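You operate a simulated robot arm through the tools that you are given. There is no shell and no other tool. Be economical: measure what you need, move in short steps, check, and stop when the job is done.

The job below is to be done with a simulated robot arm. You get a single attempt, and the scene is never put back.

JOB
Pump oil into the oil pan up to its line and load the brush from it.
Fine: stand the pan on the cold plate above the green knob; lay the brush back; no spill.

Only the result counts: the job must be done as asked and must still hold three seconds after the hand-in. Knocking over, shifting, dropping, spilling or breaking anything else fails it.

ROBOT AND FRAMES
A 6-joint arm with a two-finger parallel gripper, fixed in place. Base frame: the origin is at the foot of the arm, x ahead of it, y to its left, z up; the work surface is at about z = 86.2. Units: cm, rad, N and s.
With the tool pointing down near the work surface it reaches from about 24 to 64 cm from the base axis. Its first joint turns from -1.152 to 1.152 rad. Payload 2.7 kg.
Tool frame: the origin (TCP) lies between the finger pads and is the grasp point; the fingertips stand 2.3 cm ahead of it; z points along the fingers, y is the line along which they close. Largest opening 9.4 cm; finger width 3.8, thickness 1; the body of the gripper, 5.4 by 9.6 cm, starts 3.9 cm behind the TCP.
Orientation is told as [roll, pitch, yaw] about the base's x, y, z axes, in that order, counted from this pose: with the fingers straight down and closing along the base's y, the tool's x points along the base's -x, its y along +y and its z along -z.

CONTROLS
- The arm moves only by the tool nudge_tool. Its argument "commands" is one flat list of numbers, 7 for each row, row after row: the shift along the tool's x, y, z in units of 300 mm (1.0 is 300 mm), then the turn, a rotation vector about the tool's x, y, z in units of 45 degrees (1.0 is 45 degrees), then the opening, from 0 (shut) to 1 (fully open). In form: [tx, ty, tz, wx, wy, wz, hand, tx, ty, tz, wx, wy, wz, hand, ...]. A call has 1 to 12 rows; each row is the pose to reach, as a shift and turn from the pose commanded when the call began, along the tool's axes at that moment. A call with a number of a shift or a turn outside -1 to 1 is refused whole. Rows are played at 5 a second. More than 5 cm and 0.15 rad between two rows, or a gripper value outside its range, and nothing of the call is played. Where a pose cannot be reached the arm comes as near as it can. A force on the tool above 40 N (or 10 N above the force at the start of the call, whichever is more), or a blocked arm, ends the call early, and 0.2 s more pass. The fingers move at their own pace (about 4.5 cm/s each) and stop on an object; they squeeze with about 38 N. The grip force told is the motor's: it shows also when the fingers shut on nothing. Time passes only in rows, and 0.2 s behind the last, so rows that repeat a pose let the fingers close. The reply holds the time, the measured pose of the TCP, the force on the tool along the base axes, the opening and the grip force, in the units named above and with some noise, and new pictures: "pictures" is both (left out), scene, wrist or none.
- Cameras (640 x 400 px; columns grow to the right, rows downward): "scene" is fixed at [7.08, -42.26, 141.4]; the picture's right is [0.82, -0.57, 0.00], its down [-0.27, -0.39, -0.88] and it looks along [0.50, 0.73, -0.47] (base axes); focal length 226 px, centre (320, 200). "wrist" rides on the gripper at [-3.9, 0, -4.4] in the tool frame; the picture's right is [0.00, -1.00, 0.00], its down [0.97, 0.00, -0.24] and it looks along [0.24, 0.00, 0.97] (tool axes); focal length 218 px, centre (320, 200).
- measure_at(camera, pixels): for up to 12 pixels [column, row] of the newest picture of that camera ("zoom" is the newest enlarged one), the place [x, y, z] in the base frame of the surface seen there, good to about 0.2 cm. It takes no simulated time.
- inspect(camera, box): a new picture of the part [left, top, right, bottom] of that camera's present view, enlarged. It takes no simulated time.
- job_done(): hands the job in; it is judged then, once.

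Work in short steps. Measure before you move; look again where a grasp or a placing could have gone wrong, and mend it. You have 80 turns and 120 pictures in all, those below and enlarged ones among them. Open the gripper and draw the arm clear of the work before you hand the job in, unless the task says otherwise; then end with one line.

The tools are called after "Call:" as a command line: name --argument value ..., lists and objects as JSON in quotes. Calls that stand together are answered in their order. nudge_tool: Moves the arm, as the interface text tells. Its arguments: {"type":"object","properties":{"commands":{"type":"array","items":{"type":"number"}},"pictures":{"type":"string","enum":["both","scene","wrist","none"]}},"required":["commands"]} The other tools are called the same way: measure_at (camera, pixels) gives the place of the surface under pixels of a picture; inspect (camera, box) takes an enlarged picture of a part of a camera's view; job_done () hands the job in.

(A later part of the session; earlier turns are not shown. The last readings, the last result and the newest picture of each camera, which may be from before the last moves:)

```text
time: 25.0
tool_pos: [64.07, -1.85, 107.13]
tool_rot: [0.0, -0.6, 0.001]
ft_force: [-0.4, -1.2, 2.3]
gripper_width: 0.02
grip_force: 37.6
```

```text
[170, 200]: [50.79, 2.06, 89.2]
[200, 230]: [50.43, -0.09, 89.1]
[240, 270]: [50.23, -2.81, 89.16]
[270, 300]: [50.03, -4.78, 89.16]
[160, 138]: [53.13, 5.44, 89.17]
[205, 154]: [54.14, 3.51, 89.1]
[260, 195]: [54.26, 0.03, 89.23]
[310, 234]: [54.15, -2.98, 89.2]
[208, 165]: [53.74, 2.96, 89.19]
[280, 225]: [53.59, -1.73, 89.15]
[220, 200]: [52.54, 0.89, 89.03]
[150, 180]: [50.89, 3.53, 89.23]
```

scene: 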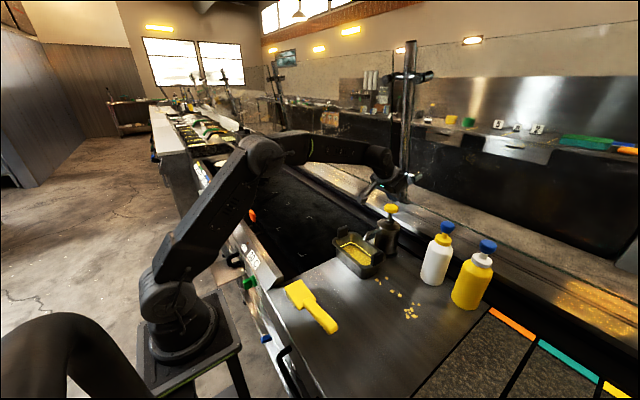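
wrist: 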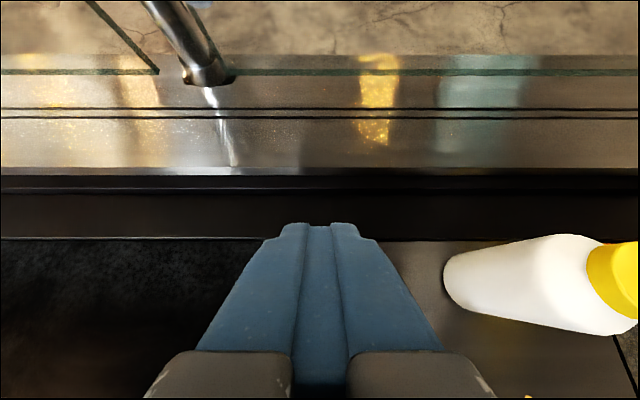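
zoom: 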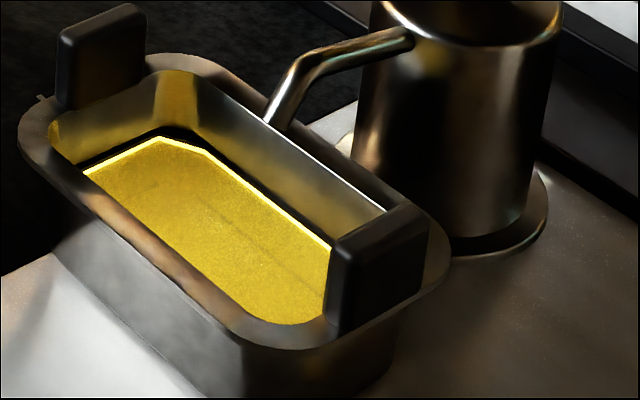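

Oil now meets the line. I back off the pump (up then back), and look closely at the brush.

Call:
nudge_tool --commands '[-0.04, 0, -0.06, 0, 0, 0, 0, -0.08, 0, -0.12, 0, 0, 0, 0, -0.06, 0, -0.25, 0, 0, 0, 0, 0.0, 0, -0.35, 0, 0, 0, 0, 0.06, 0, -0.45, 0, 0, 0, 0.3, 0.06, 0, -0.45, 0, 0.15, 0, 0.4, 0.06, 0, -0.45, 0, 0.3, 0, 0.5, 0.06, 0, -0.45, 0, 0.45, 0, 0.5, 0.06, 0, -0.45, 0, 0.6, 0, 0.5, 0.06, 0, -0.45, 0, 0.764, 0, 0.5, 0.06, 0, -0.45, 0, 0.764, 0, 0.5]'

Call:
inspect --camera "scene" --box '[270, 260, 350, 340]'

Call:
measure_at --camera "zoom" --pixels '[[100, 150], [200, 90], [130, 215], [115, 180], [250, 180], [420, 340], [470, 360], [400, 330], [300, 260], [480, 310], [440, 350], [140, 240]]'

```text
time: 27.4
tool_pos: [55.05, -1.95, 117.24]
tool_rot: [0.0, 0.002, 0.003]
ft_force: [0.2, -0.1, -0.3]
gripper_width: 4.7
grip_force: 0.1
```

scene: 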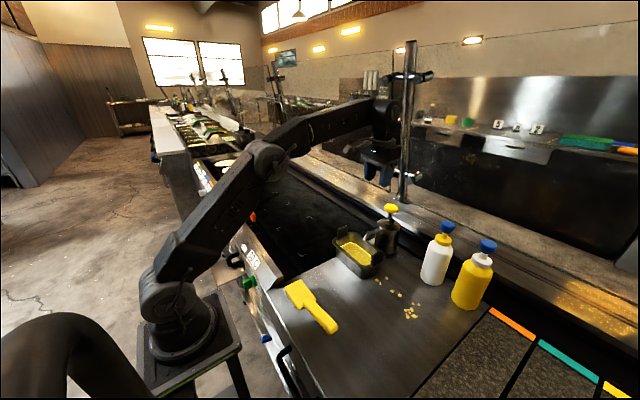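
wrist: 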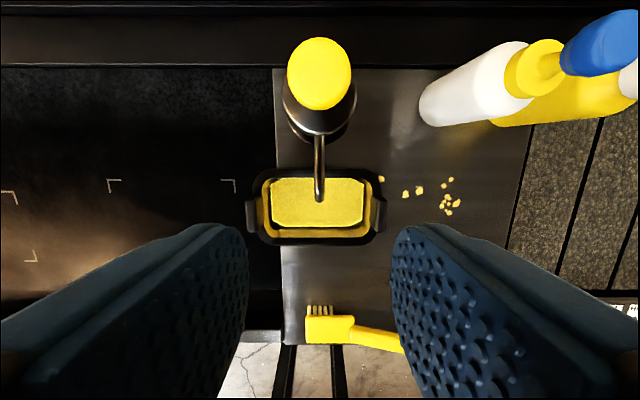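

```text
5.00 times, centred on (310, 300) of scene
```

zoom: 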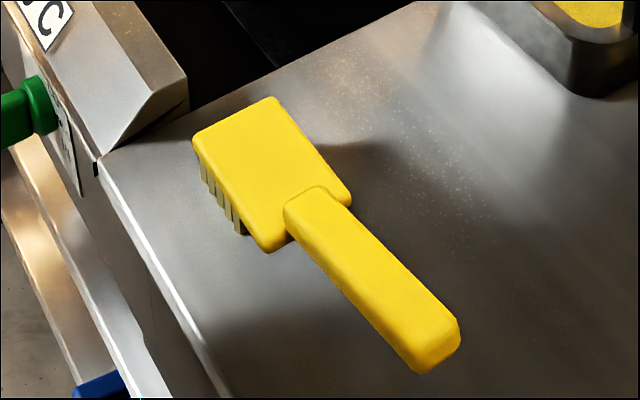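

```text
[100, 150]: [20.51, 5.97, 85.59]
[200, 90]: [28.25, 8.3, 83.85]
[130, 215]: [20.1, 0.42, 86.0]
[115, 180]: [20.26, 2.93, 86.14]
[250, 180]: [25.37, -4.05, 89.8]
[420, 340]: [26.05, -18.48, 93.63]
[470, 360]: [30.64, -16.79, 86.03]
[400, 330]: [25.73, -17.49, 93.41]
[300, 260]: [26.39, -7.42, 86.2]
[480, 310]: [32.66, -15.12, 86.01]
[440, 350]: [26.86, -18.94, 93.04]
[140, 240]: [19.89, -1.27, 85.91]
```

Bristles sit under the front half of the head, facing down. Before dipping I'll pull the pan clear of the spout: go above its -y tab (50.3,-9.6).

Call:
nudge_tool --commands '[0.08, -0.13, 0.0, 0, 0, 0, 0.4, 0.158, -0.253, 0.06, 0, 0, 0, 0.4, 0.158, -0.253, 0.2, 0, 0, 0, 0.4, 0.158, -0.253, 0.34, 0, 0, 0, 0.4, 0.158, -0.253, 0.475, 0, 0, 0, 0.4, 0.158, -0.253, 0.475, 0, 0, 0, 0.4]' --pictures "wrist"

Call:
measure_at --camera "wrist" --pixels '[[312, 182], [324, 182], [309, 200], [325, 200], [316, 174], [320, 240], [200, 130], [200, 260], [200, 245], [200, 180]]'

```text
time: 28.8
tool_pos: [50.36, -9.67, 102.8]
tool_rot: [-0.001, -0.002, 0.001]
ft_force: [0.0, 0.0, -0.1]
gripper_width: 3.76
grip_force: 0.0
```

wrist: 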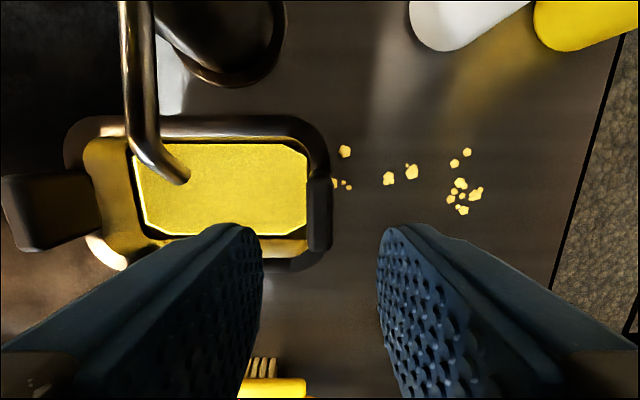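

```text
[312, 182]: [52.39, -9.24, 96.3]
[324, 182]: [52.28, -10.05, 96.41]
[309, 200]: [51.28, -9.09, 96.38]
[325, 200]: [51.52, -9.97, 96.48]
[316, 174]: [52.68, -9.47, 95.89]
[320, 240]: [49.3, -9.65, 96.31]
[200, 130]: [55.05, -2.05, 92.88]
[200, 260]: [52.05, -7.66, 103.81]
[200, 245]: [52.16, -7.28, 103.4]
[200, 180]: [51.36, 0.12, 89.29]
```

Tab centred at y≈-9.55, aligned. Descend and grip.

Call:
nudge_tool --commands '[0, 0.003, 0.12, 0, 0, 0, 0.4, 0, 0.003, 0.24, 0, 0, 0, 0.4, 0, 0.003, 0.24, 0, 0, 0, 0.2, 0, 0.003, 0.24, 0, 0, 0, 0.13, 0, 0.003, 0.24, 0, 0, 0, 0.0, 0, 0.003, 0.24, 0, 0, 0, 0.0, 0, 0.003, 0.24, 0, 0, 0, 0.0]' --pictures "none"

```text
time: 30.4
tool_pos: [50.26, -9.64, 95.55]
tool_rot: [0.0, -0.002, 0.001]
ft_force: [0.4, 0.7, -0.1]
gripper_width: 1.48
grip_force: 38.2
```

Gripped. Lift 0.4 cm and glide slowly 5.8 cm toward the base.

Call:
nudge_tool --commands '[0, 0, -0.007, 0, 0, 0, 0, 0, 0, -0.014, 0, 0, 0, 0, 0.008, 0, -0.014, 0, 0, 0, 0, 0.025, 0, -0.014, 0, 0, 0, 0, 0.048, 0, -0.014, 0, 0, 0, 0, 0.075, 0, -0.014, 0, 0, 0, 0, 0.103, 0, -0.014, 0, 0, 0, 0, 0.13, 0, -0.014, 0, 0, 0, 0, 0.156, 0, -0.014, 0, 0, 0, 0, 0.177, 0, -0.014, 0, 0, 0, 0, 0.19, 0, -0.014, 0, 0, 0, 0, 0.195, 0, -0.014, 0, 0, 0, 0]'

```text
time: 33.0
tool_pos: [44.54, -9.6, 96.34]
tool_rot: [-0.002, -0.001, 0.002]
ft_force: [0.1, 0.2, -5.3]
gripper_width: 1.48
grip_force: 37.7
```

scene: 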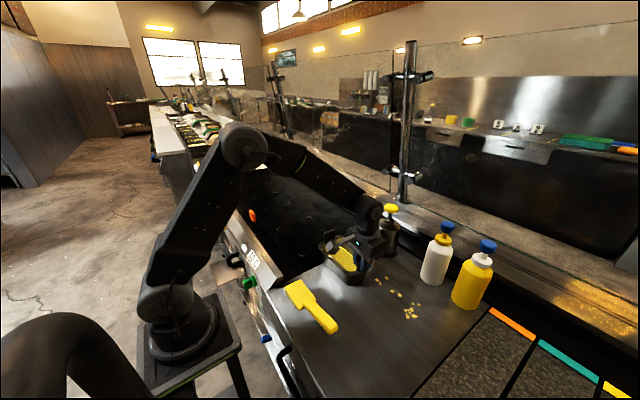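
wrist: 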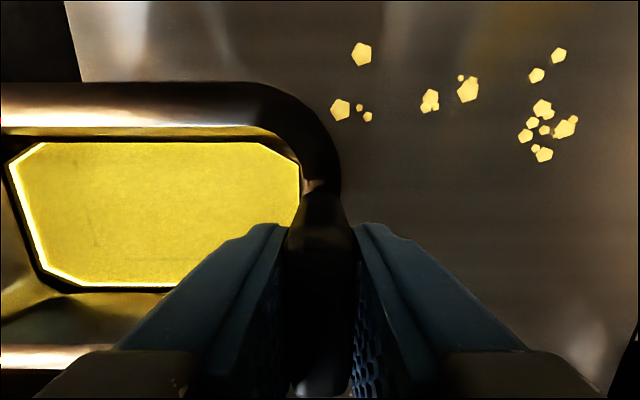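

Carried without trouble. Lower softly, release and rise.

Call:
nudge_tool --commands '[0, 0, 0.005, 0, 0, 0, 0, 0, 0, 0.01, 0, 0, 0, 0, 0, 0, 0.015, 0, 0, 0, 0, 0, 0, 0.015, 0, 0, 0, 0, 0, 0, 0.015, 0, 0, 0, 0.1, 0, 0, 0.015, 0, 0, 0, 0.3, 0, 0, 0.015, 0, 0, 0, 0.4, 0, 0, -0.06, 0, 0, 0, 0.4, 0, 0, -0.2, 0, 0, 0, 0.4, 0, 0, -0.35, 0, 0, 0, 0.4, 0, 0, -0.5, 0, 0, 0, 0.4, 0, 0, -0.5, 0, 0, 0, 0.4]'

Call:
measure_at --camera "wrist" --pixels '[[230, 160], [230, 200], [230, 180], [250, 150], [280, 180], [170, 180]]'

```text
time: 35.6
tool_pos: [44.6, -9.76, 111.54]
tool_rot: [-0.001, -0.001, 0.0]
ft_force: [0.0, 0.1, 0.9]
gripper_width: 3.76
grip_force: 0.1
```

scene: 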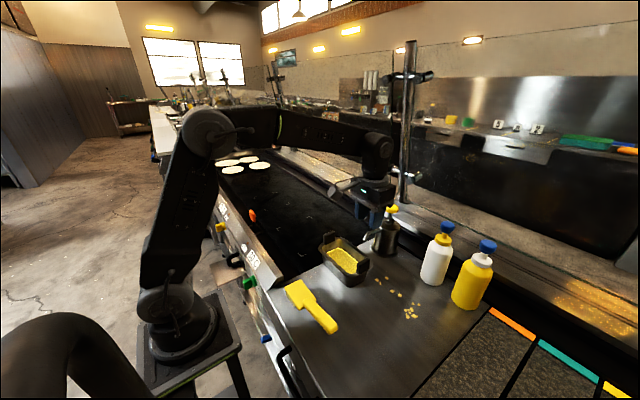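
wrist: 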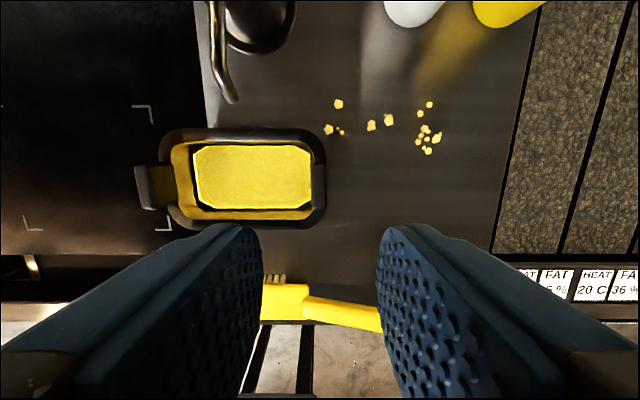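

```text
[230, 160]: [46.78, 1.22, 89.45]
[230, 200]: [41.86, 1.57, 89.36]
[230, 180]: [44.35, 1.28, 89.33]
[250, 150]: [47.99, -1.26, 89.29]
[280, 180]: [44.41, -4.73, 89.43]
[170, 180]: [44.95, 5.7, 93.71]
```

Now approach the brush: move above its handle (27.3,-14) while yawing 45°.

Call:
nudge_tool --commands '[0.096, -0.0235, 0, 0, 0, -0.1667, 0.5, 0.192, -0.047, 0, 0, 0, -0.333, 0.5, 0.288, -0.07, 0, 0, 0, -0.5, 0.5, 0.384, -0.094, 0.03, 0, 0, -0.667, 0.5, 0.48, -0.118, 0.07, 0, 0, -0.833, 0.5, 0.577, -0.141, 0.118, 0, 0, -1.0, 0.5, 0.577, -0.141, 0.118, 0, 0, -1.0, 0.5]' --pictures "none"

Call:
nudge_tool --commands '[0, 0, 0, 0, 0, -0.1667, 0.5, 0, 0, 0, 0, 0, -0.333, 0.5, 0, 0, 0, 0, 0, -0.5, 0.5, 0, 0, 0, 0, 0, -0.667, 0.5, 0, 0, 0, 0, 0, -0.833, 0.5, 0, 0, 0, 0, 0, -1.0, 0.5, 0, 0, 0, 0, 0, -1.0, 0.5]'

```text
time: 37.2
tool_pos: [26.98, -13.83, 107.75]
tool_rot: [-0.002, -0.001, 0.79]
ft_force: [-0.6, 0.4, -0.6]
gripper_width: 4.7
grip_force: 0.1
```

```text
time: 38.8
tool_pos: [27.13, -13.74, 107.69]
tool_rot: [0.0, 0.001, 1.573]
ft_force: [-0.4, -0.7, -0.3]
gripper_width: 4.71
grip_force: 0.1
```

scene: 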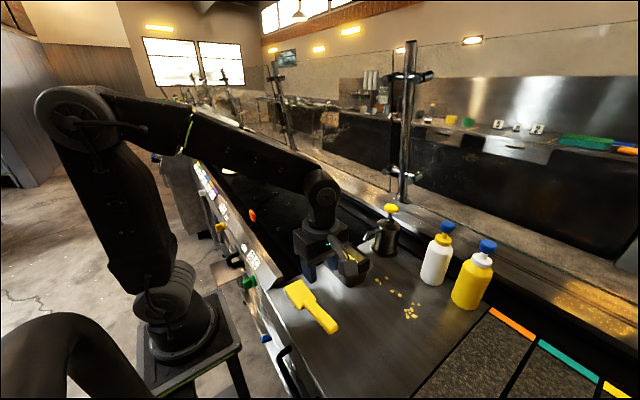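
wrist: 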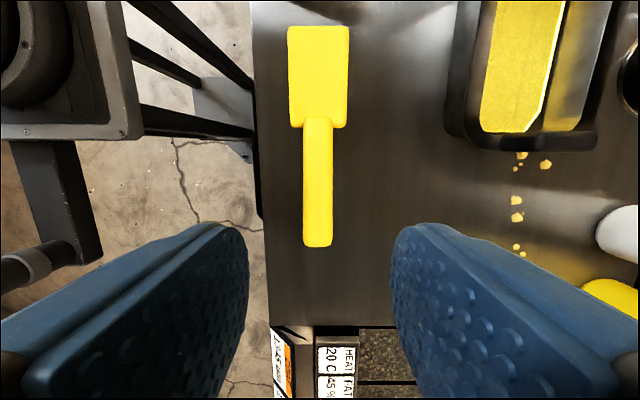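

Handle visible at columns 303–333, rows 118–247. Measure it and the head.

Call:
measure_at --camera "wrist" --pixels '[[305, 140], [330, 140], [306, 225], [331, 225], [318, 200], [318, 235], [318, 170], [290, 50], [345, 50], [292, 118], [344, 118], [318, 30]]'

Call:
inspect --camera "wrist" --box '[250, 0, 400, 260]'

```text
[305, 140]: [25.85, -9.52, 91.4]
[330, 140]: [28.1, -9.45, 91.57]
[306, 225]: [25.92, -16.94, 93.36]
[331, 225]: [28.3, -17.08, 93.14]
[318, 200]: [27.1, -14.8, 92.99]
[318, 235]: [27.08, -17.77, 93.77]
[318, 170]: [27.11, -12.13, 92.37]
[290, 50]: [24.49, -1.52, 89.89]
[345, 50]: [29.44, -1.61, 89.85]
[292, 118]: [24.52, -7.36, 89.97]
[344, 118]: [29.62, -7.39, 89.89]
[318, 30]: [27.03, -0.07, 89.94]
```

```text
1.54 times, centred on (325, 130) of wrist
```

zoom: 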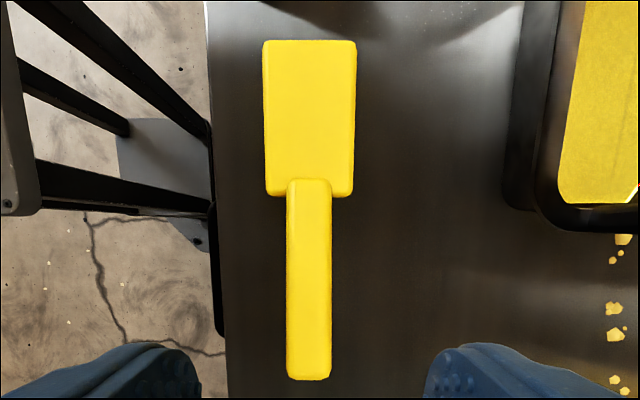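

Brush is axis aligned, handle centre x 27.1, top 92.7 at y -13.7. Descend to z 91.8 and grip.

Call:
nudge_tool --commands '[0, 0, 0.15, 0, 0, 0, 0.5, 0, 0, 0.3, 0, 0, 0, 0.5, 0, 0, 0.43, 0, 0, 0, 0.5, 0, 0, 0.53, 0, 0, 0, 0.5, 0, 0, 0.53, 0, 0, 0, 0.5, 0, 0, 0.53, 0, 0, 0, 0.3, 0, 0, 0.53, 0, 0, 0, 0.2, 0, 0, 0.53, 0, 0, 0, 0, 0, 0, 0.53, 0, 0, 0, 0, 0, 0, 0.53, 0, 0, 0, 0]'

```text
time: 41.0
tool_pos: [27.26, -13.81, 92.04]
tool_rot: [-0.001, 0.001, 1.572]
ft_force: [0.1, 0.1, 0.2]
gripper_width: 2.75
grip_force: 37.8
```

scene: 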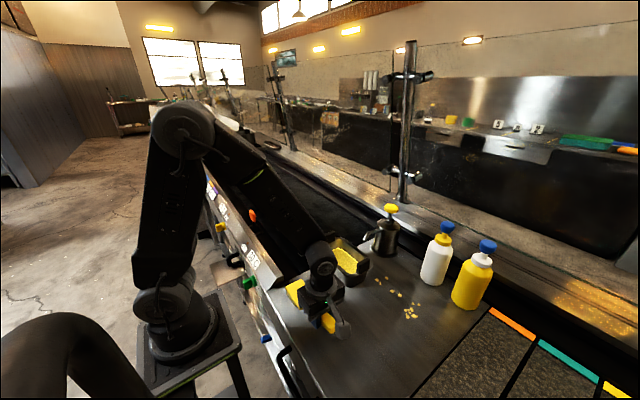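
wrist: 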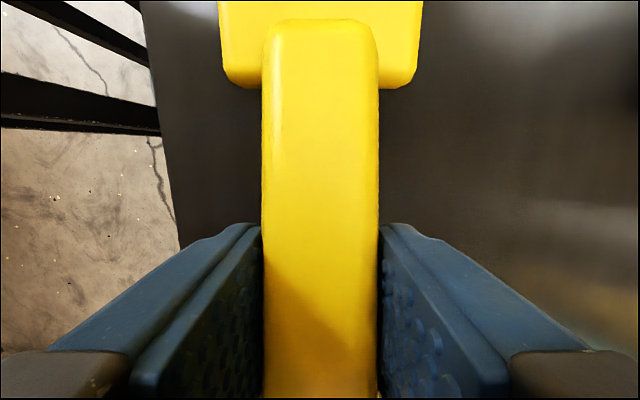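

Gripped (2.75 cm). Lift straight up 12 cm and check the brush.

Call:
nudge_tool --commands '[0, 0, -0.02, 0, 0, 0, 0, 0, 0, -0.08, 0, 0, 0, 0, 0, 0, -0.17, 0, 0, 0, 0, 0, 0, -0.27, 0, 0, 0, 0, 0, 0, -0.36, 0, 0, 0, 0, 0, 0, -0.4, 0, 0, 0, 0, 0, 0, -0.4, 0, 0, 0, 0]'

Call:
inspect --camera "scene" --box '[260, 220, 360, 320]'

```text
time: 42.6
tool_pos: [27.22, -13.94, 103.79]
tool_rot: [-0.001, 0.0, 1.572]
ft_force: [-0.9, 0.3, -1.1]
gripper_width: 2.75
grip_force: 38.0
```

scene: 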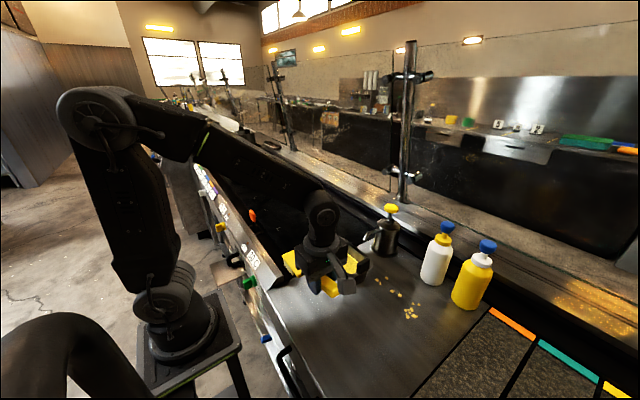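
wrist: 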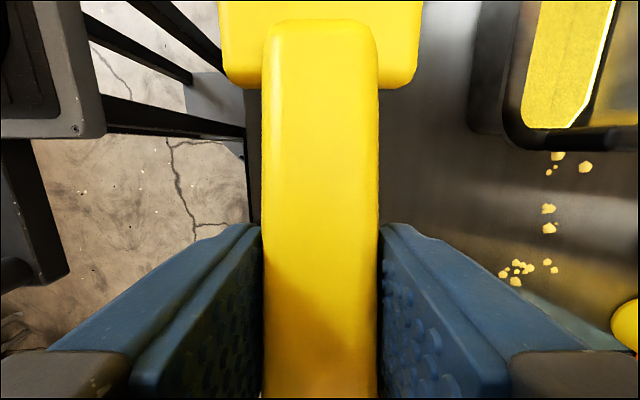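

```text
4.00 times, centred on (310, 270) of scene
```

zoom: 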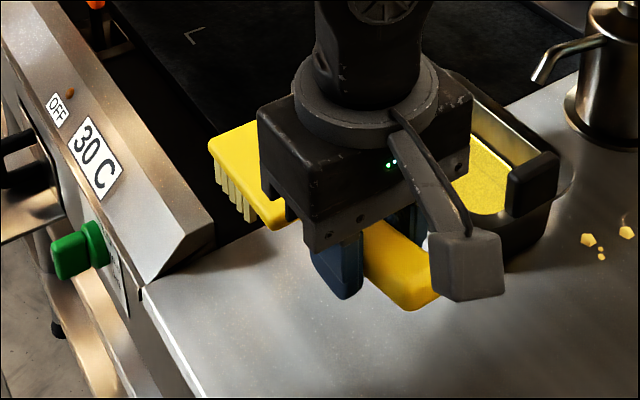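

Brush held rigidly. Knob below the plate reads OFF/30 C. Rotate back to yaw 0 so the head points +x (two 45° turns), high above everything.

Call:
nudge_tool --commands '[0, 0, 0, 0, 0, 0.1667, 0, 0, 0, 0, 0, 0, 0.333, 0, 0, 0, 0, 0, 0, 0.5, 0, 0, 0, 0, 0, 0, 0.667, 0, 0, 0, 0, 0, 0, 0.833, 0, 0, 0, 0, 0, 0, 1.0, 0, 0, 0, 0, 0, 0, 1.0, 0]' --pictures "none"

Call:
nudge_tool --commands '[0, 0, 0, 0, 0, 0.1667, 0, 0, 0, 0, 0, 0, 0.333, 0, 0, 0, 0, 0, 0, 0.5, 0, 0, 0, 0, 0, 0, 0.667, 0, 0, 0, 0, 0, 0, 0.833, 0, 0, 0, 0, 0, 0, 1.0, 0, 0, 0, 0, 0, 0, 1.0, 0]'

Call:
inspect --camera "scene" --box '[280, 200, 400, 320]'

```text
time: 44.2
tool_pos: [27.2, -13.86, 103.82]
tool_rot: [-0.002, -0.001, 0.785]
ft_force: [-0.5, -0.4, -0.6]
gripper_width: 2.74
grip_force: 38.0
```

```text
time: 45.8
tool_pos: [27.13, -13.79, 103.88]
tool_rot: [0.001, -0.002, 0.001]
ft_force: [0.3, -0.4, -0.8]
gripper_width: 2.74
grip_force: 37.3
```

scene: 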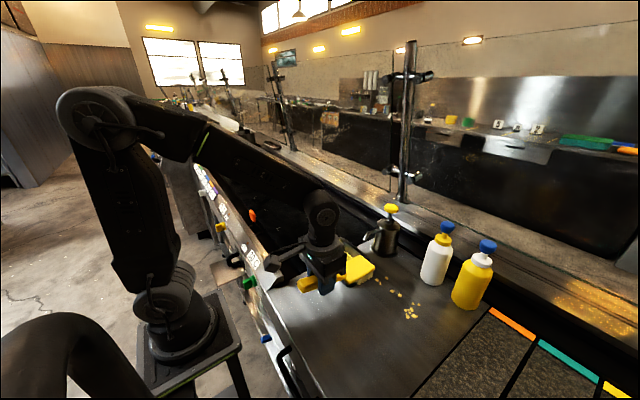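
wrist: 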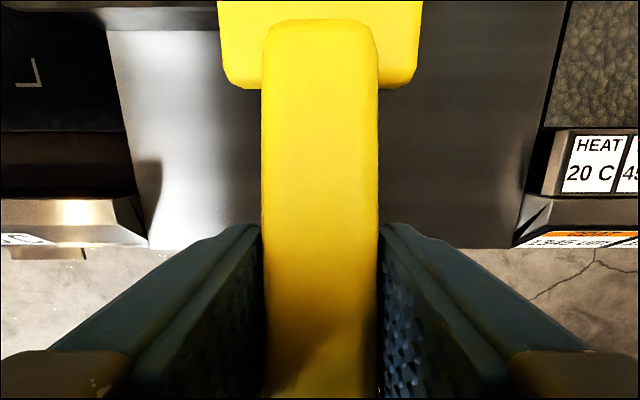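

```text
3.33 times, centred on (340, 260) of scene
```

zoom: 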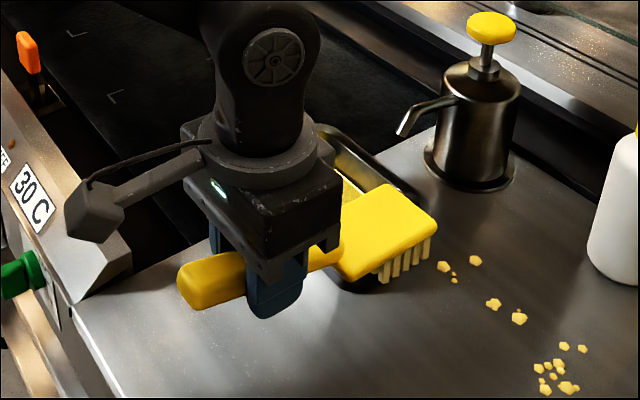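

Zoom on the head to measure bristle extents.

Call:
inspect --camera "scene" --box '[325, 240, 385, 300]'

```text
6.67 times, centred on (355, 270) of scene
```

zoom: 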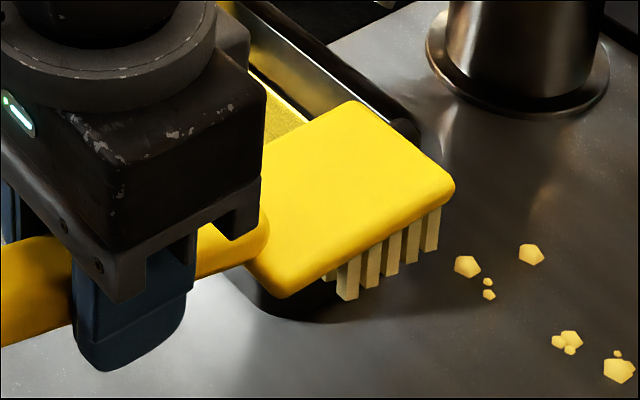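

Call:
measure_at --camera "zoom" --pixels '[[432, 247], [348, 297], [345, 270], [432, 215], [450, 180], [448, 198], [285, 293], [285, 270], [366, 285], [354, 105]]'

Call:
measure_at --camera "scene" --pixels '[[306, 288], [308, 280], [303, 285]]'

```text
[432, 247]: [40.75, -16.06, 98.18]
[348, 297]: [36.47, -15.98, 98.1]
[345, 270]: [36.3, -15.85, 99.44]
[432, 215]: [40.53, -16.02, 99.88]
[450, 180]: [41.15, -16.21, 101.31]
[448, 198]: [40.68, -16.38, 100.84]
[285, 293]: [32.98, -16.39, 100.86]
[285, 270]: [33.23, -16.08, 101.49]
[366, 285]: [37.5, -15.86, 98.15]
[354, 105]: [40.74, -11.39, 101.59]
```

```text
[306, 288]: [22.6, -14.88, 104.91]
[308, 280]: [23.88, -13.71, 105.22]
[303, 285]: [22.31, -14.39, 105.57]
```

Bristles: tips 5.65 below TCP, 9.1–13.75 cm ahead. I'll move over the pan at safe height with 20° nose-down pitch.

Call:
nudge_tool --commands '[0, 0, -0.07, 0, 0.0, 0, 0, 0, 0.0, -0.14, 0, 0, 0, 0, -0.055, 0.083, -0.14, 0, 0.09, 0, 0, -0.11, 0.165, -0.14, 0, 0.18, 0, 0, -0.165, 0.248, -0.14, 0, 0.27, 0, 0, -0.22, 0.331, -0.14, 0, 0.36, 0, 0, -0.275, 0.4133, -0.14, 0, 0.4444, 0, 0, -0.275, 0.4133, -0.14, 0, 0.4444, 0, 0]'

Call:
inspect --camera "scene" --box '[290, 210, 390, 300]'

```text
time: 47.6
tool_pos: [35.31, -1.35, 108.06]
tool_rot: [-0.001, 0.348, 0.002]
ft_force: [0.9, -0.8, -1.0]
gripper_width: 2.77
grip_force: 37.7
```

scene: 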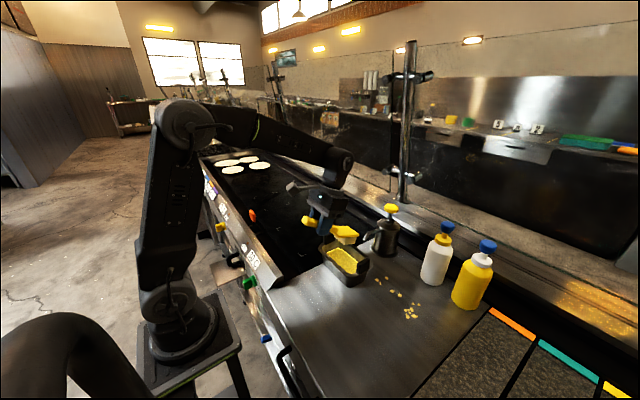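
wrist: 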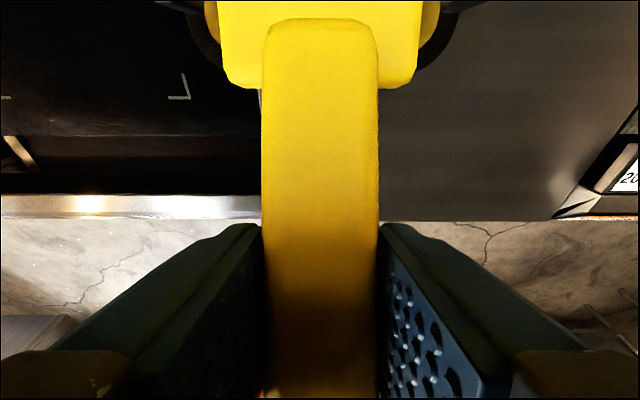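

```text
4.44 times, centred on (340, 255) of scene
```

zoom: 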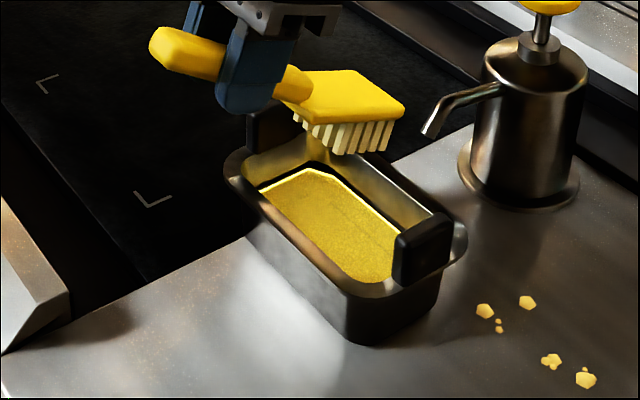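

Good view. Measure tip positions and pan inner walls for the descent.

Call:
measure_at --camera "zoom" --pixels '[[382, 150], [350, 150], [308, 128], [398, 122], [300, 165], [360, 190], [400, 220], [230, 170], [300, 255], [330, 285], [322, 273], [330, 230]]'

```text
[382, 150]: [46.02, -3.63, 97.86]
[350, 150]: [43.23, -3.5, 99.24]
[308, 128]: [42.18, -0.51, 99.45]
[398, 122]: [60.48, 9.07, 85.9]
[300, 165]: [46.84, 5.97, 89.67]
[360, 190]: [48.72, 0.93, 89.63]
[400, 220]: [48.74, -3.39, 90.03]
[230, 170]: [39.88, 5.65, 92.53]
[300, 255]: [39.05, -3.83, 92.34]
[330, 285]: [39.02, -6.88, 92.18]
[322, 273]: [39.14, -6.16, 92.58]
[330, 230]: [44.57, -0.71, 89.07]
```

Tip at z 97.9 predicted correctly. Descend 9.5 cm so the tips enter the oil (~88.4), and hold.

Call:
nudge_tool --commands '[-0.0342, 0, 0.094, 0, 0, 0, 0, -0.0627, 0, 0.1723, 0, 0, 0, 0, -0.0855, 0, 0.235, 0, 0, 0, 0, -0.0969, 0, 0.2663, 0, 0, 0, 0, -0.104, 0, 0.2858, 0, 0, 0, 0, -0.1083, 0, 0.2977, 0, 0, 0, 0, -0.1083, 0, 0.2977, 0, 0, 0, 0, -0.1083, 0, 0.2977, 0, 0, 0, 0]'

Call:
inspect --camera "scene" --box '[300, 220, 380, 300]'

```text
time: 49.4
tool_pos: [35.35, -1.38, 98.49]
tool_rot: [0.001, 0.349, 0.002]
ft_force: [0.0, 0.5, -1.0]
gripper_width: 2.79
grip_force: 37.7
```

scene: 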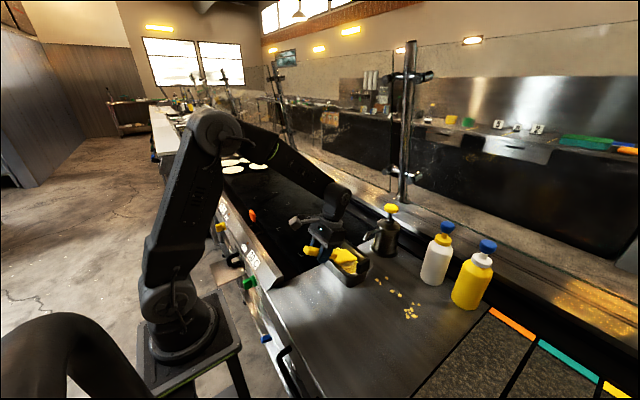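
wrist: 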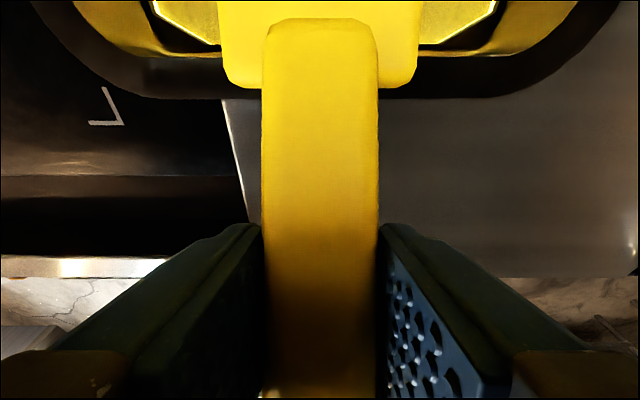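

```text
5.00 times, centred on (340, 260) of scene
```

zoom: 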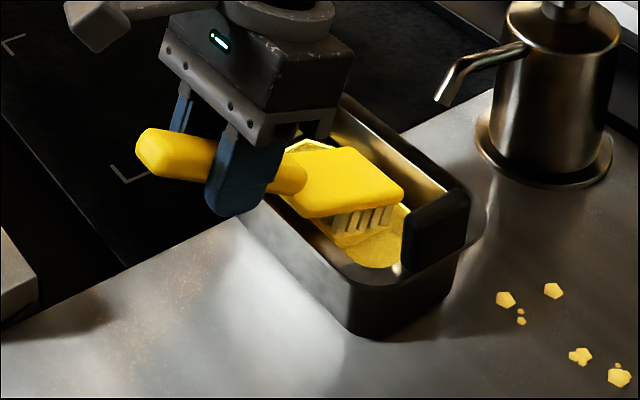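

Front bristles are in the oil. I flatten the pitch slightly and lower 0.5 cm so more of the bristles soak, and hold a second.

Call:
nudge_tool --commands '[-0.003, 0, 0.008, 0, -0.019, 0, 0, -0.0057, 0, 0.0157, 0, -0.038, 0, 0, -0.0057, 0, 0.0157, 0, -0.038, 0, 0, -0.0057, 0, 0.0157, 0, -0.038, 0, 0, -0.0057, 0, 0.0157, 0, -0.038, 0, 0, -0.0057, 0, 0.0157, 0, -0.038, 0, 0, -0.0057, 0, 0.0157, 0, -0.038, 0, 0]' --pictures "none"

Call:
inspect --camera "scene" --box '[315, 235, 375, 295]'

```text
time: 51.0
tool_pos: [35.43, -1.37, 98.04]
tool_rot: [0.0, 0.319, 0.002]
ft_force: [-1.1, 0.1, -0.7]
gripper_width: 2.77
grip_force: 38.3
```

```text
6.67 times, centred on (345, 265) of scene
```

zoom: 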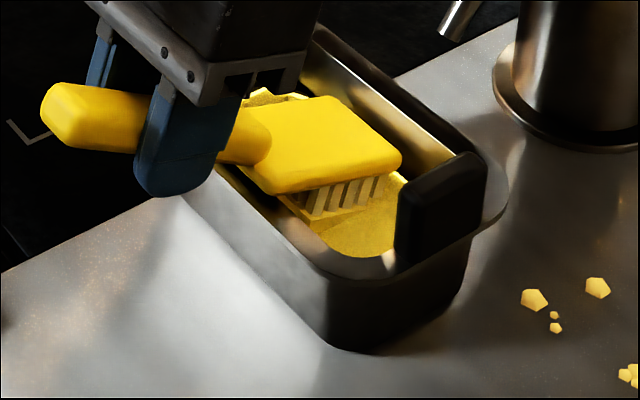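

Bristles are submerged with no contact force. Lift slowly 3 cm and let it drain over the pan.

Call:
nudge_tool --commands '[0.008, 0, -0.024, 0, 0, 0, 0, 0.016, 0, -0.048, 0, 0, 0, 0, 0.024, 0, -0.072, 0, 0, 0, 0, 0.0314, 0, -0.0949, 0, 0, 0, 0, 0.0314, 0, -0.0949, 0, 0, 0, 0, 0.0314, 0, -0.0949, 0, 0, 0, 0, 0.0314, 0, -0.0949, 0, 0, 0, 0, 0.0314, 0, -0.0949, 0, 0, 0, 0, 0.0314, 0, -0.0949, 0, 0, 0, 0, 0.0314, 0, -0.0949, 0, 0, 0, 0, 0.0314, 0, -0.0949, 0, 0, 0, 0]' --pictures "none"

Call:
inspect --camera "scene" --box '[315, 225, 375, 285]'

```text
time: 53.4
tool_pos: [35.43, -1.41, 101.02]
tool_rot: [-0.001, 0.318, 0.001]
ft_force: [0.3, -0.4, -0.3]
gripper_width: 2.77
grip_force: 37.7
```

```text
6.67 times, centred on (345, 255) of scene
```

zoom: 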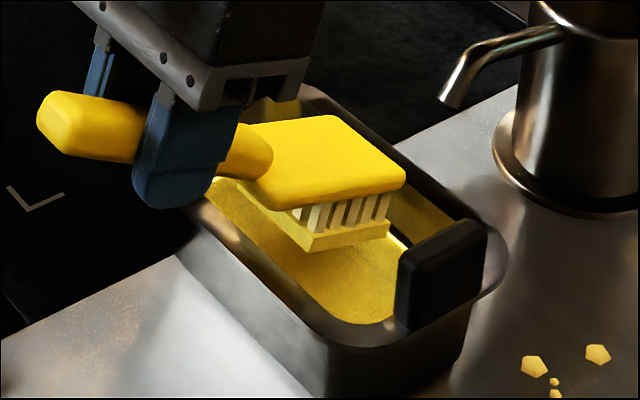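

A coat of oil now shows on the bristle tips: loaded. Raise and go back over the brush's resting place, levelling the pitch.

Call:
nudge_tool --commands '[0.0244, 0, -0.0738, 0, 0, 0, 0, 0.0489, 0, -0.1476, 0, 0, 0, 0, 0.0733, 0, -0.2214, 0, 0, 0, 0, 0.1257, -0.0827, -0.204, 0, 0, 0, 0, 0.178, -0.1653, -0.1867, 0, -0.08, 0, 0, 0.2305, -0.248, -0.1694, 0, -0.16, 0, 0, 0.283, -0.3306, -0.152, 0, -0.24, 0, 0, 0.335, -0.4133, -0.1347, 0, -0.32, 0, 0, 0.335, -0.4133, -0.1347, 0, -0.405, 0, 0, 0.335, -0.4133, -0.1347, 0, -0.405, 0, 0]' --pictures "none"

Call:
nudge_tool --commands '[0, 0, 0, 0, 0, -0.1667, 0, 0, 0, 0, 0, 0, -0.333, 0, 0, 0, 0, 0, 0, -0.5, 0, 0, 0, 0, 0, 0, -0.667, 0, 0, 0, 0, 0, 0, -0.833, 0, 0, 0, 0, 0, 0, -1.0, 0, 0, 0, 0, 0, 0, -1.0, 0]' --pictures "none"

Call:
nudge_tool --commands '[0, 0, 0, 0, 0, -0.1667, 0, 0, 0, 0, 0, 0, -0.333, 0, 0, 0, 0, 0, 0, -0.5, 0, 0, 0, 0, 0, 0, -0.667, 0, 0, 0, 0, 0, 0, -0.833, 0, 0, 0, 0, 0, 0, -1.0, 0, 0, 0, 0, 0, 0, -1.0, 0]'

Call:
inspect --camera "scene" --box '[260, 210, 400, 330]'

```text
time: 55.6
tool_pos: [27.23, -13.77, 108.01]
tool_rot: [-0.002, -0.001, 0.003]
ft_force: [-0.6, -0.6, -1.3]
gripper_width: 2.77
grip_force: 38.0
```

```text
time: 57.2
tool_pos: [27.16, -13.88, 108.05]
tool_rot: [0.0, 0.0, 0.787]
ft_force: [-0.4, 0.4, -0.8]
gripper_width: 2.75
grip_force: 37.5
```

```text
time: 58.8
tool_pos: [27.17, -13.83, 108.03]
tool_rot: [0.001, 0.0, 1.575]
ft_force: [-0.6, -0.5, -0.6]
gripper_width: 2.75
grip_force: 37.4
```

scene: 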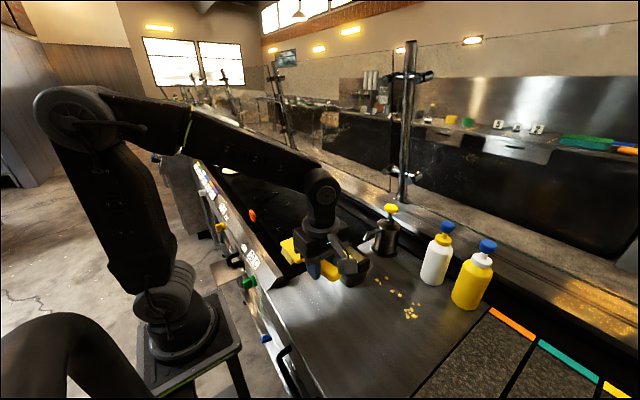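
wrist: 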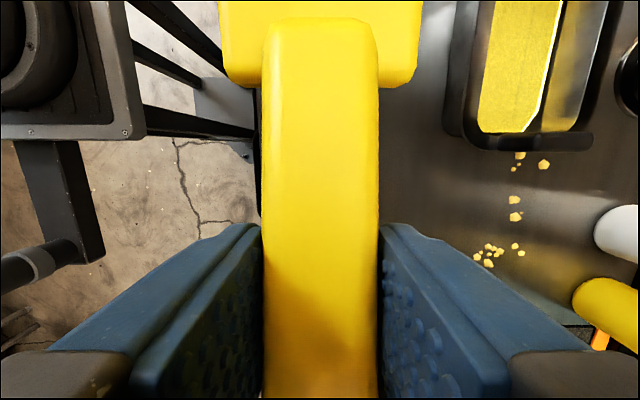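

```text
3.33 times, centred on (330, 270) of scene
```

zoom: 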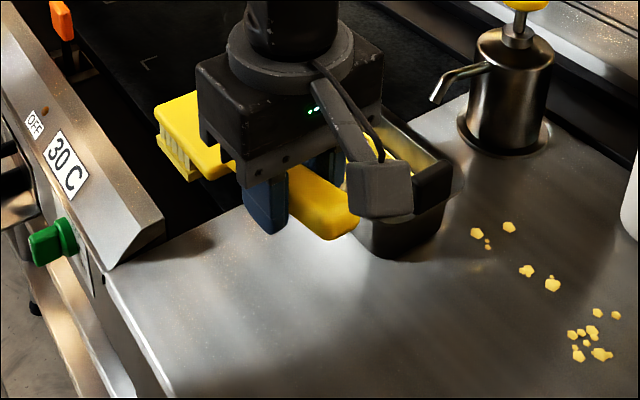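

Back at the original pose above the rest spot. Descend to z 91.9 with slow final part.

Call:
nudge_tool --commands '[0, 0, 0.1, 0, 0, 0, 0, 0, 0, 0.22, 0, 0, 0, 0, 0, 0, 0.34, 0, 0, 0, 0, 0, 0, 0.44, 0, 0, 0, 0, 0, 0, 0.5, 0, 0, 0, 0, 0, 0, 0.525, 0, 0, 0, 0, 0, 0, 0.5367, 0, 0, 0, 0, 0, 0, 0.5367, 0, 0, 0, 0]' --pictures "none"

Call:
inspect --camera "scene" --box '[270, 255, 350, 335]'

```text
time: 60.6
tool_pos: [27.15, -13.97, 91.93]
tool_rot: [-0.002, 0.0, 1.574]
ft_force: [-1.9, -2.1, 14.3]
gripper_width: 2.75
grip_force: 38.1
```

```text
5.00 times, centred on (310, 295) of scene
```

zoom: 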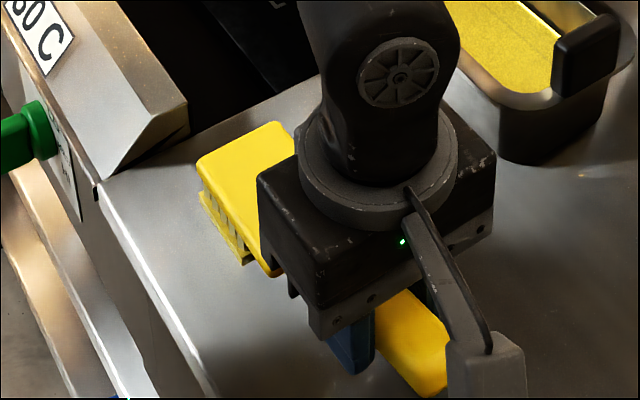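

Brush is on the counter (14 N). Ease off 0.1 cm, open, and rise straight up.

Call:
nudge_tool --commands '[0, 0, -0.004, 0, 0, 0, 0, 0, 0, -0.004, 0, 0, 0, 0.33, 0, 0, -0.004, 0, 0, 0, 0.45, 0, 0, -0.004, 0, 0, 0, 0.5, 0, 0, -0.004, 0, 0, 0, 0.5, 0, 0, -0.1, 0, 0, 0, 0.5, 0, 0, -0.25, 0, 0, 0, 0.5, 0, 0, -0.4, 0, 0, 0, 0.5, 0, 0, -0.55, 0, 0, 0, 0.5, 0, 0, -0.55, 0, 0, 0, 0.5]'

Call:
measure_at --camera "wrist" --pixels '[[305, 140], [330, 140], [306, 225], [331, 225], [318, 235], [290, 50], [345, 50], [292, 118], [344, 118], [318, 30]]'

Call:
inspect --camera "scene" --box '[270, 255, 350, 335]'

```text
time: 62.8
tool_pos: [27.12, -13.74, 108.31]
tool_rot: [0.001, 0.0, 1.573]
ft_force: [0.4, 0.9, -0.1]
gripper_width: 4.67
grip_force: 0.1
```

scene: 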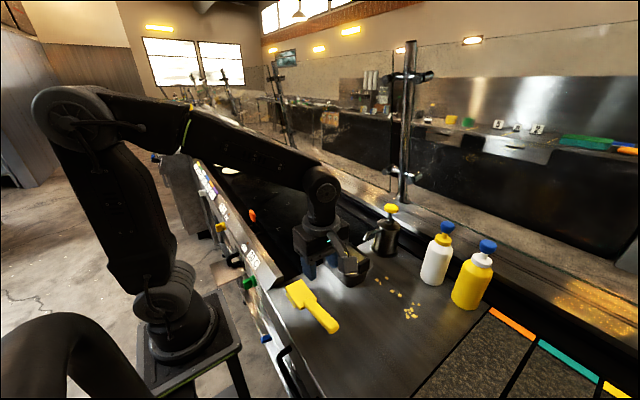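
wrist: 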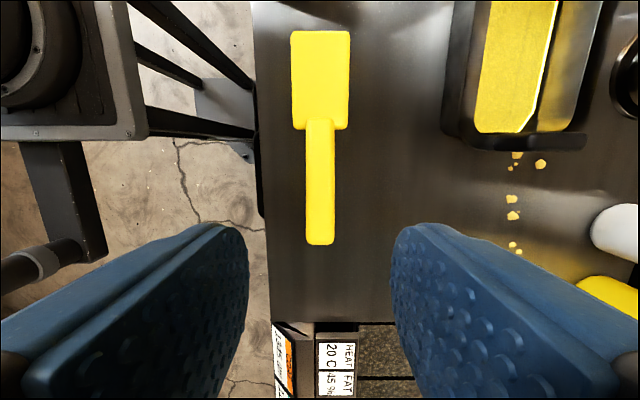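

```text
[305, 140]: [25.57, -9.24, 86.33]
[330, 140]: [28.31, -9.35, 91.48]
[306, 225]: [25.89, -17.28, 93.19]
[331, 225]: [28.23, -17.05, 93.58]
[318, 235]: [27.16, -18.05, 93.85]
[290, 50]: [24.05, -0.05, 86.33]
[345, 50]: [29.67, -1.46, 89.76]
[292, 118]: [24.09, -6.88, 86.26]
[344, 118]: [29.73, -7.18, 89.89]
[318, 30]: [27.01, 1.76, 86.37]
```

```text
5.00 times, centred on (310, 295) of scene
```

zoom: 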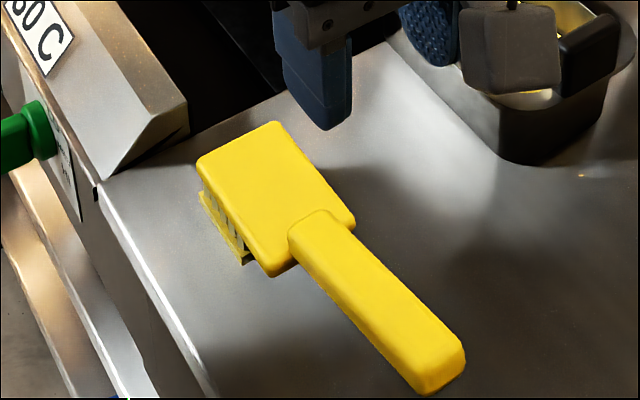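

Brush lies back within ~0.3 cm of its original spot. Now return over the pan's -y tab while undoing the yaw.

Call:
nudge_tool --commands '[-0.02, -0.097, 0, 0, 0, 0.1667, 0.4, -0.046, -0.194, 0, 0, 0, 0.333, 0.4, -0.069, -0.291, 0, 0, 0, 0.5, 0.4, -0.092, -0.388, 0, 0, 0, 0.667, 0.4, -0.115, -0.485, 0, 0, 0, 0.833, 0.4, -0.138, -0.5817, 0, 0, 0, 1.0, 0.4, -0.138, -0.5817, 0, 0, 0, 1.0, 0.4]' --pictures "none"

Call:
nudge_tool --commands '[0, 0, 0, 0, 0, 0.1667, 0.4, 0, 0, 0, 0, 0, 0.333, 0.4, 0, 0, 0.0, 0, 0, 0.5, 0.4, 0, 0, 0.04, 0, 0, 0.667, 0.4, 0, 0, 0.09, 0, 0, 0.833, 0.4, 0, 0, 0.177, 0, 0, 1.0, 0.4, 0, 0, 0.177, 0, 0, 1.0, 0.4]'

Call:
measure_at --camera "wrist" --pixels '[[312, 182], [324, 182], [309, 200], [325, 200], [316, 174], [320, 240], [200, 180], [250, 200]]'

```text
time: 64.4
tool_pos: [44.54, -9.77, 108.48]
tool_rot: [0.001, 0.0, 0.785]
ft_force: [-0.7, 0.0, -0.1]
gripper_width: 3.76
grip_force: 0.1
```

```text
time: 66.0
tool_pos: [44.61, -9.68, 103.11]
tool_rot: [0.0, 0.001, 0.0]
ft_force: [0.2, -0.5, 0.5]
gripper_width: 3.74
grip_force: 0.1
```

scene: 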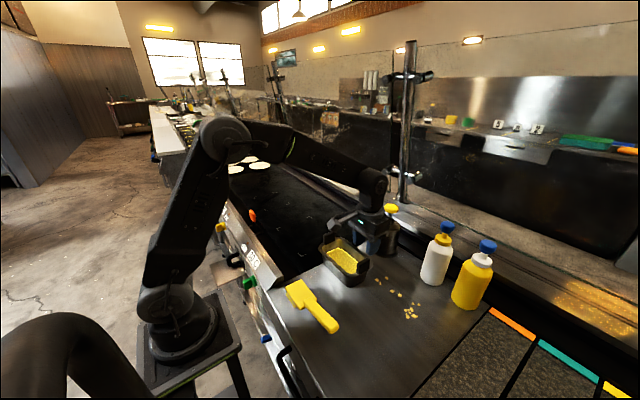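
wrist: 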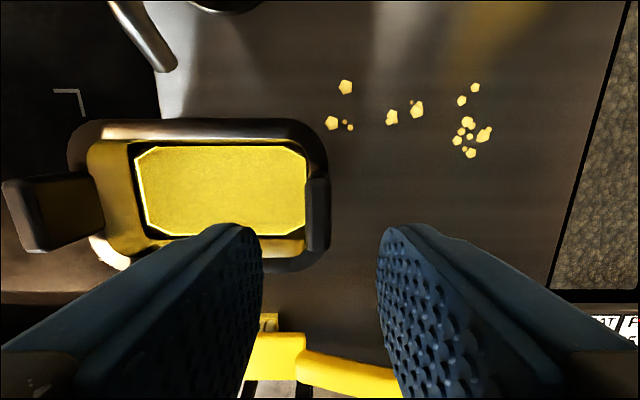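

```text
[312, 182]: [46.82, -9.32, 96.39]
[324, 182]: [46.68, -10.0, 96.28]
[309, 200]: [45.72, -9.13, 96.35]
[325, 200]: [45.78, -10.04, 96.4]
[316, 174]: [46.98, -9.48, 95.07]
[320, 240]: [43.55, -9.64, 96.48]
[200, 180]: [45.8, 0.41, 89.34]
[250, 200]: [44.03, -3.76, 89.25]
```

Aligned with the tab and oil level still on the line. Descend and grip.

Call:
nudge_tool --commands '[0, 0.002, 0.125, 0, 0, 0, 0.4, 0, 0.002, 0.25, 0, 0, 0, 0.4, 0, 0.002, 0.25, 0, 0, 0, 0.2, 0, 0.002, 0.25, 0, 0, 0, 0.13, 0, 0.002, 0.25, 0, 0, 0, 0.0, 0, 0.002, 0.25, 0, 0, 0, 0.0, 0, 0.002, 0.25, 0, 0, 0, 0.0]' --pictures "none"

```text
time: 67.6
tool_pos: [44.51, -9.65, 95.54]
tool_rot: [0.0, 0.0, 0.003]
ft_force: [-0.3, 0.1, 0.3]
gripper_width: 1.48
grip_force: 38.2
```

Gripped. Lift 0.5 cm and carry +y smoothly, part one (8.4 cm), then two (8.4 cm).

Call:
nudge_tool --commands '[0, 0, -0.008, 0, 0, 0, 0, 0, 0, -0.017, 0, 0, 0, 0, 0, 0.01, -0.017, 0, 0, 0, 0, 0, 0.03, -0.017, 0, 0, 0, 0, 0, 0.06, -0.017, 0, 0, 0, 0, 0, 0.1, -0.017, 0, 0, 0, 0, 0, 0.14, -0.017, 0, 0, 0, 0, 0, 0.18, -0.017, 0, 0, 0, 0, 0, 0.22, -0.017, 0, 0, 0, 0, 0, 0.25, -0.017, 0, 0, 0, 0, 0, 0.27, -0.017, 0, 0, 0, 0, 0, 0.28, -0.017, 0, 0, 0, 0]' --pictures "scene"

Call:
nudge_tool --commands '[0, 0.01, 0, 0, 0, 0, 0, 0, 0.03, 0, 0, 0, 0, 0, 0, 0.06, 0, 0, 0, 0, 0, 0, 0.1, 0, 0, 0, 0, 0, 0, 0.14, 0, 0, 0, 0, 0, 0, 0.18, 0, 0, 0, 0, 0, 0, 0.22, 0, 0, 0, 0, 0, 0, 0.25, 0, 0, 0, 0, 0, 0, 0.27, 0, 0, 0, 0, 0, 0, 0.28, 0, 0, 0, 0, 0]' --pictures "scene"

```text
time: 70.2
tool_pos: [44.54, -1.27, 96.23]
tool_rot: [-0.001, 0.001, 0.003]
ft_force: [0.6, -0.4, -5.1]
gripper_width: 1.48
grip_force: 37.7
```

scene: 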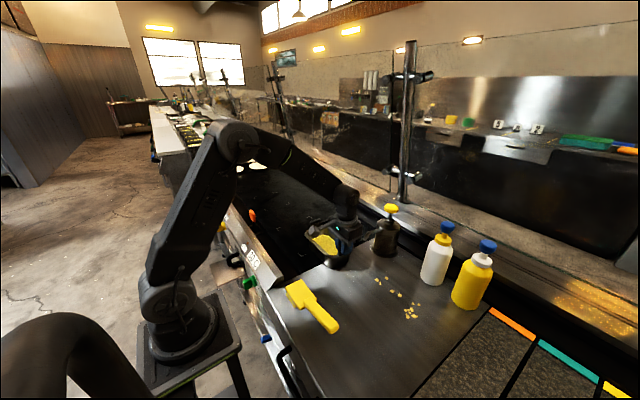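

```text
time: 72.4
tool_pos: [44.56, 7.24, 96.01]
tool_rot: [0.001, 0.001, 0.002]
ft_force: [0.1, 0.3, -5.6]
gripper_width: 1.53
grip_force: 38.3
```

scene: 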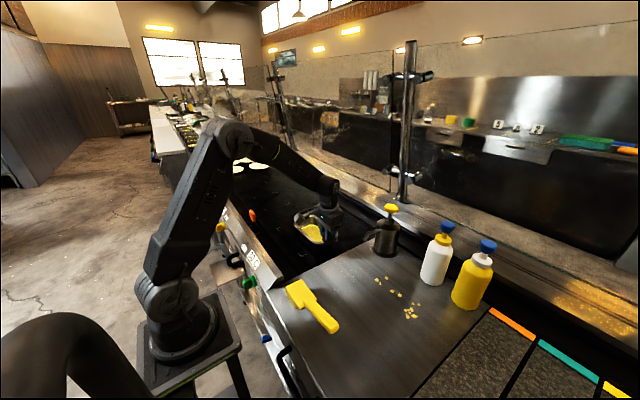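

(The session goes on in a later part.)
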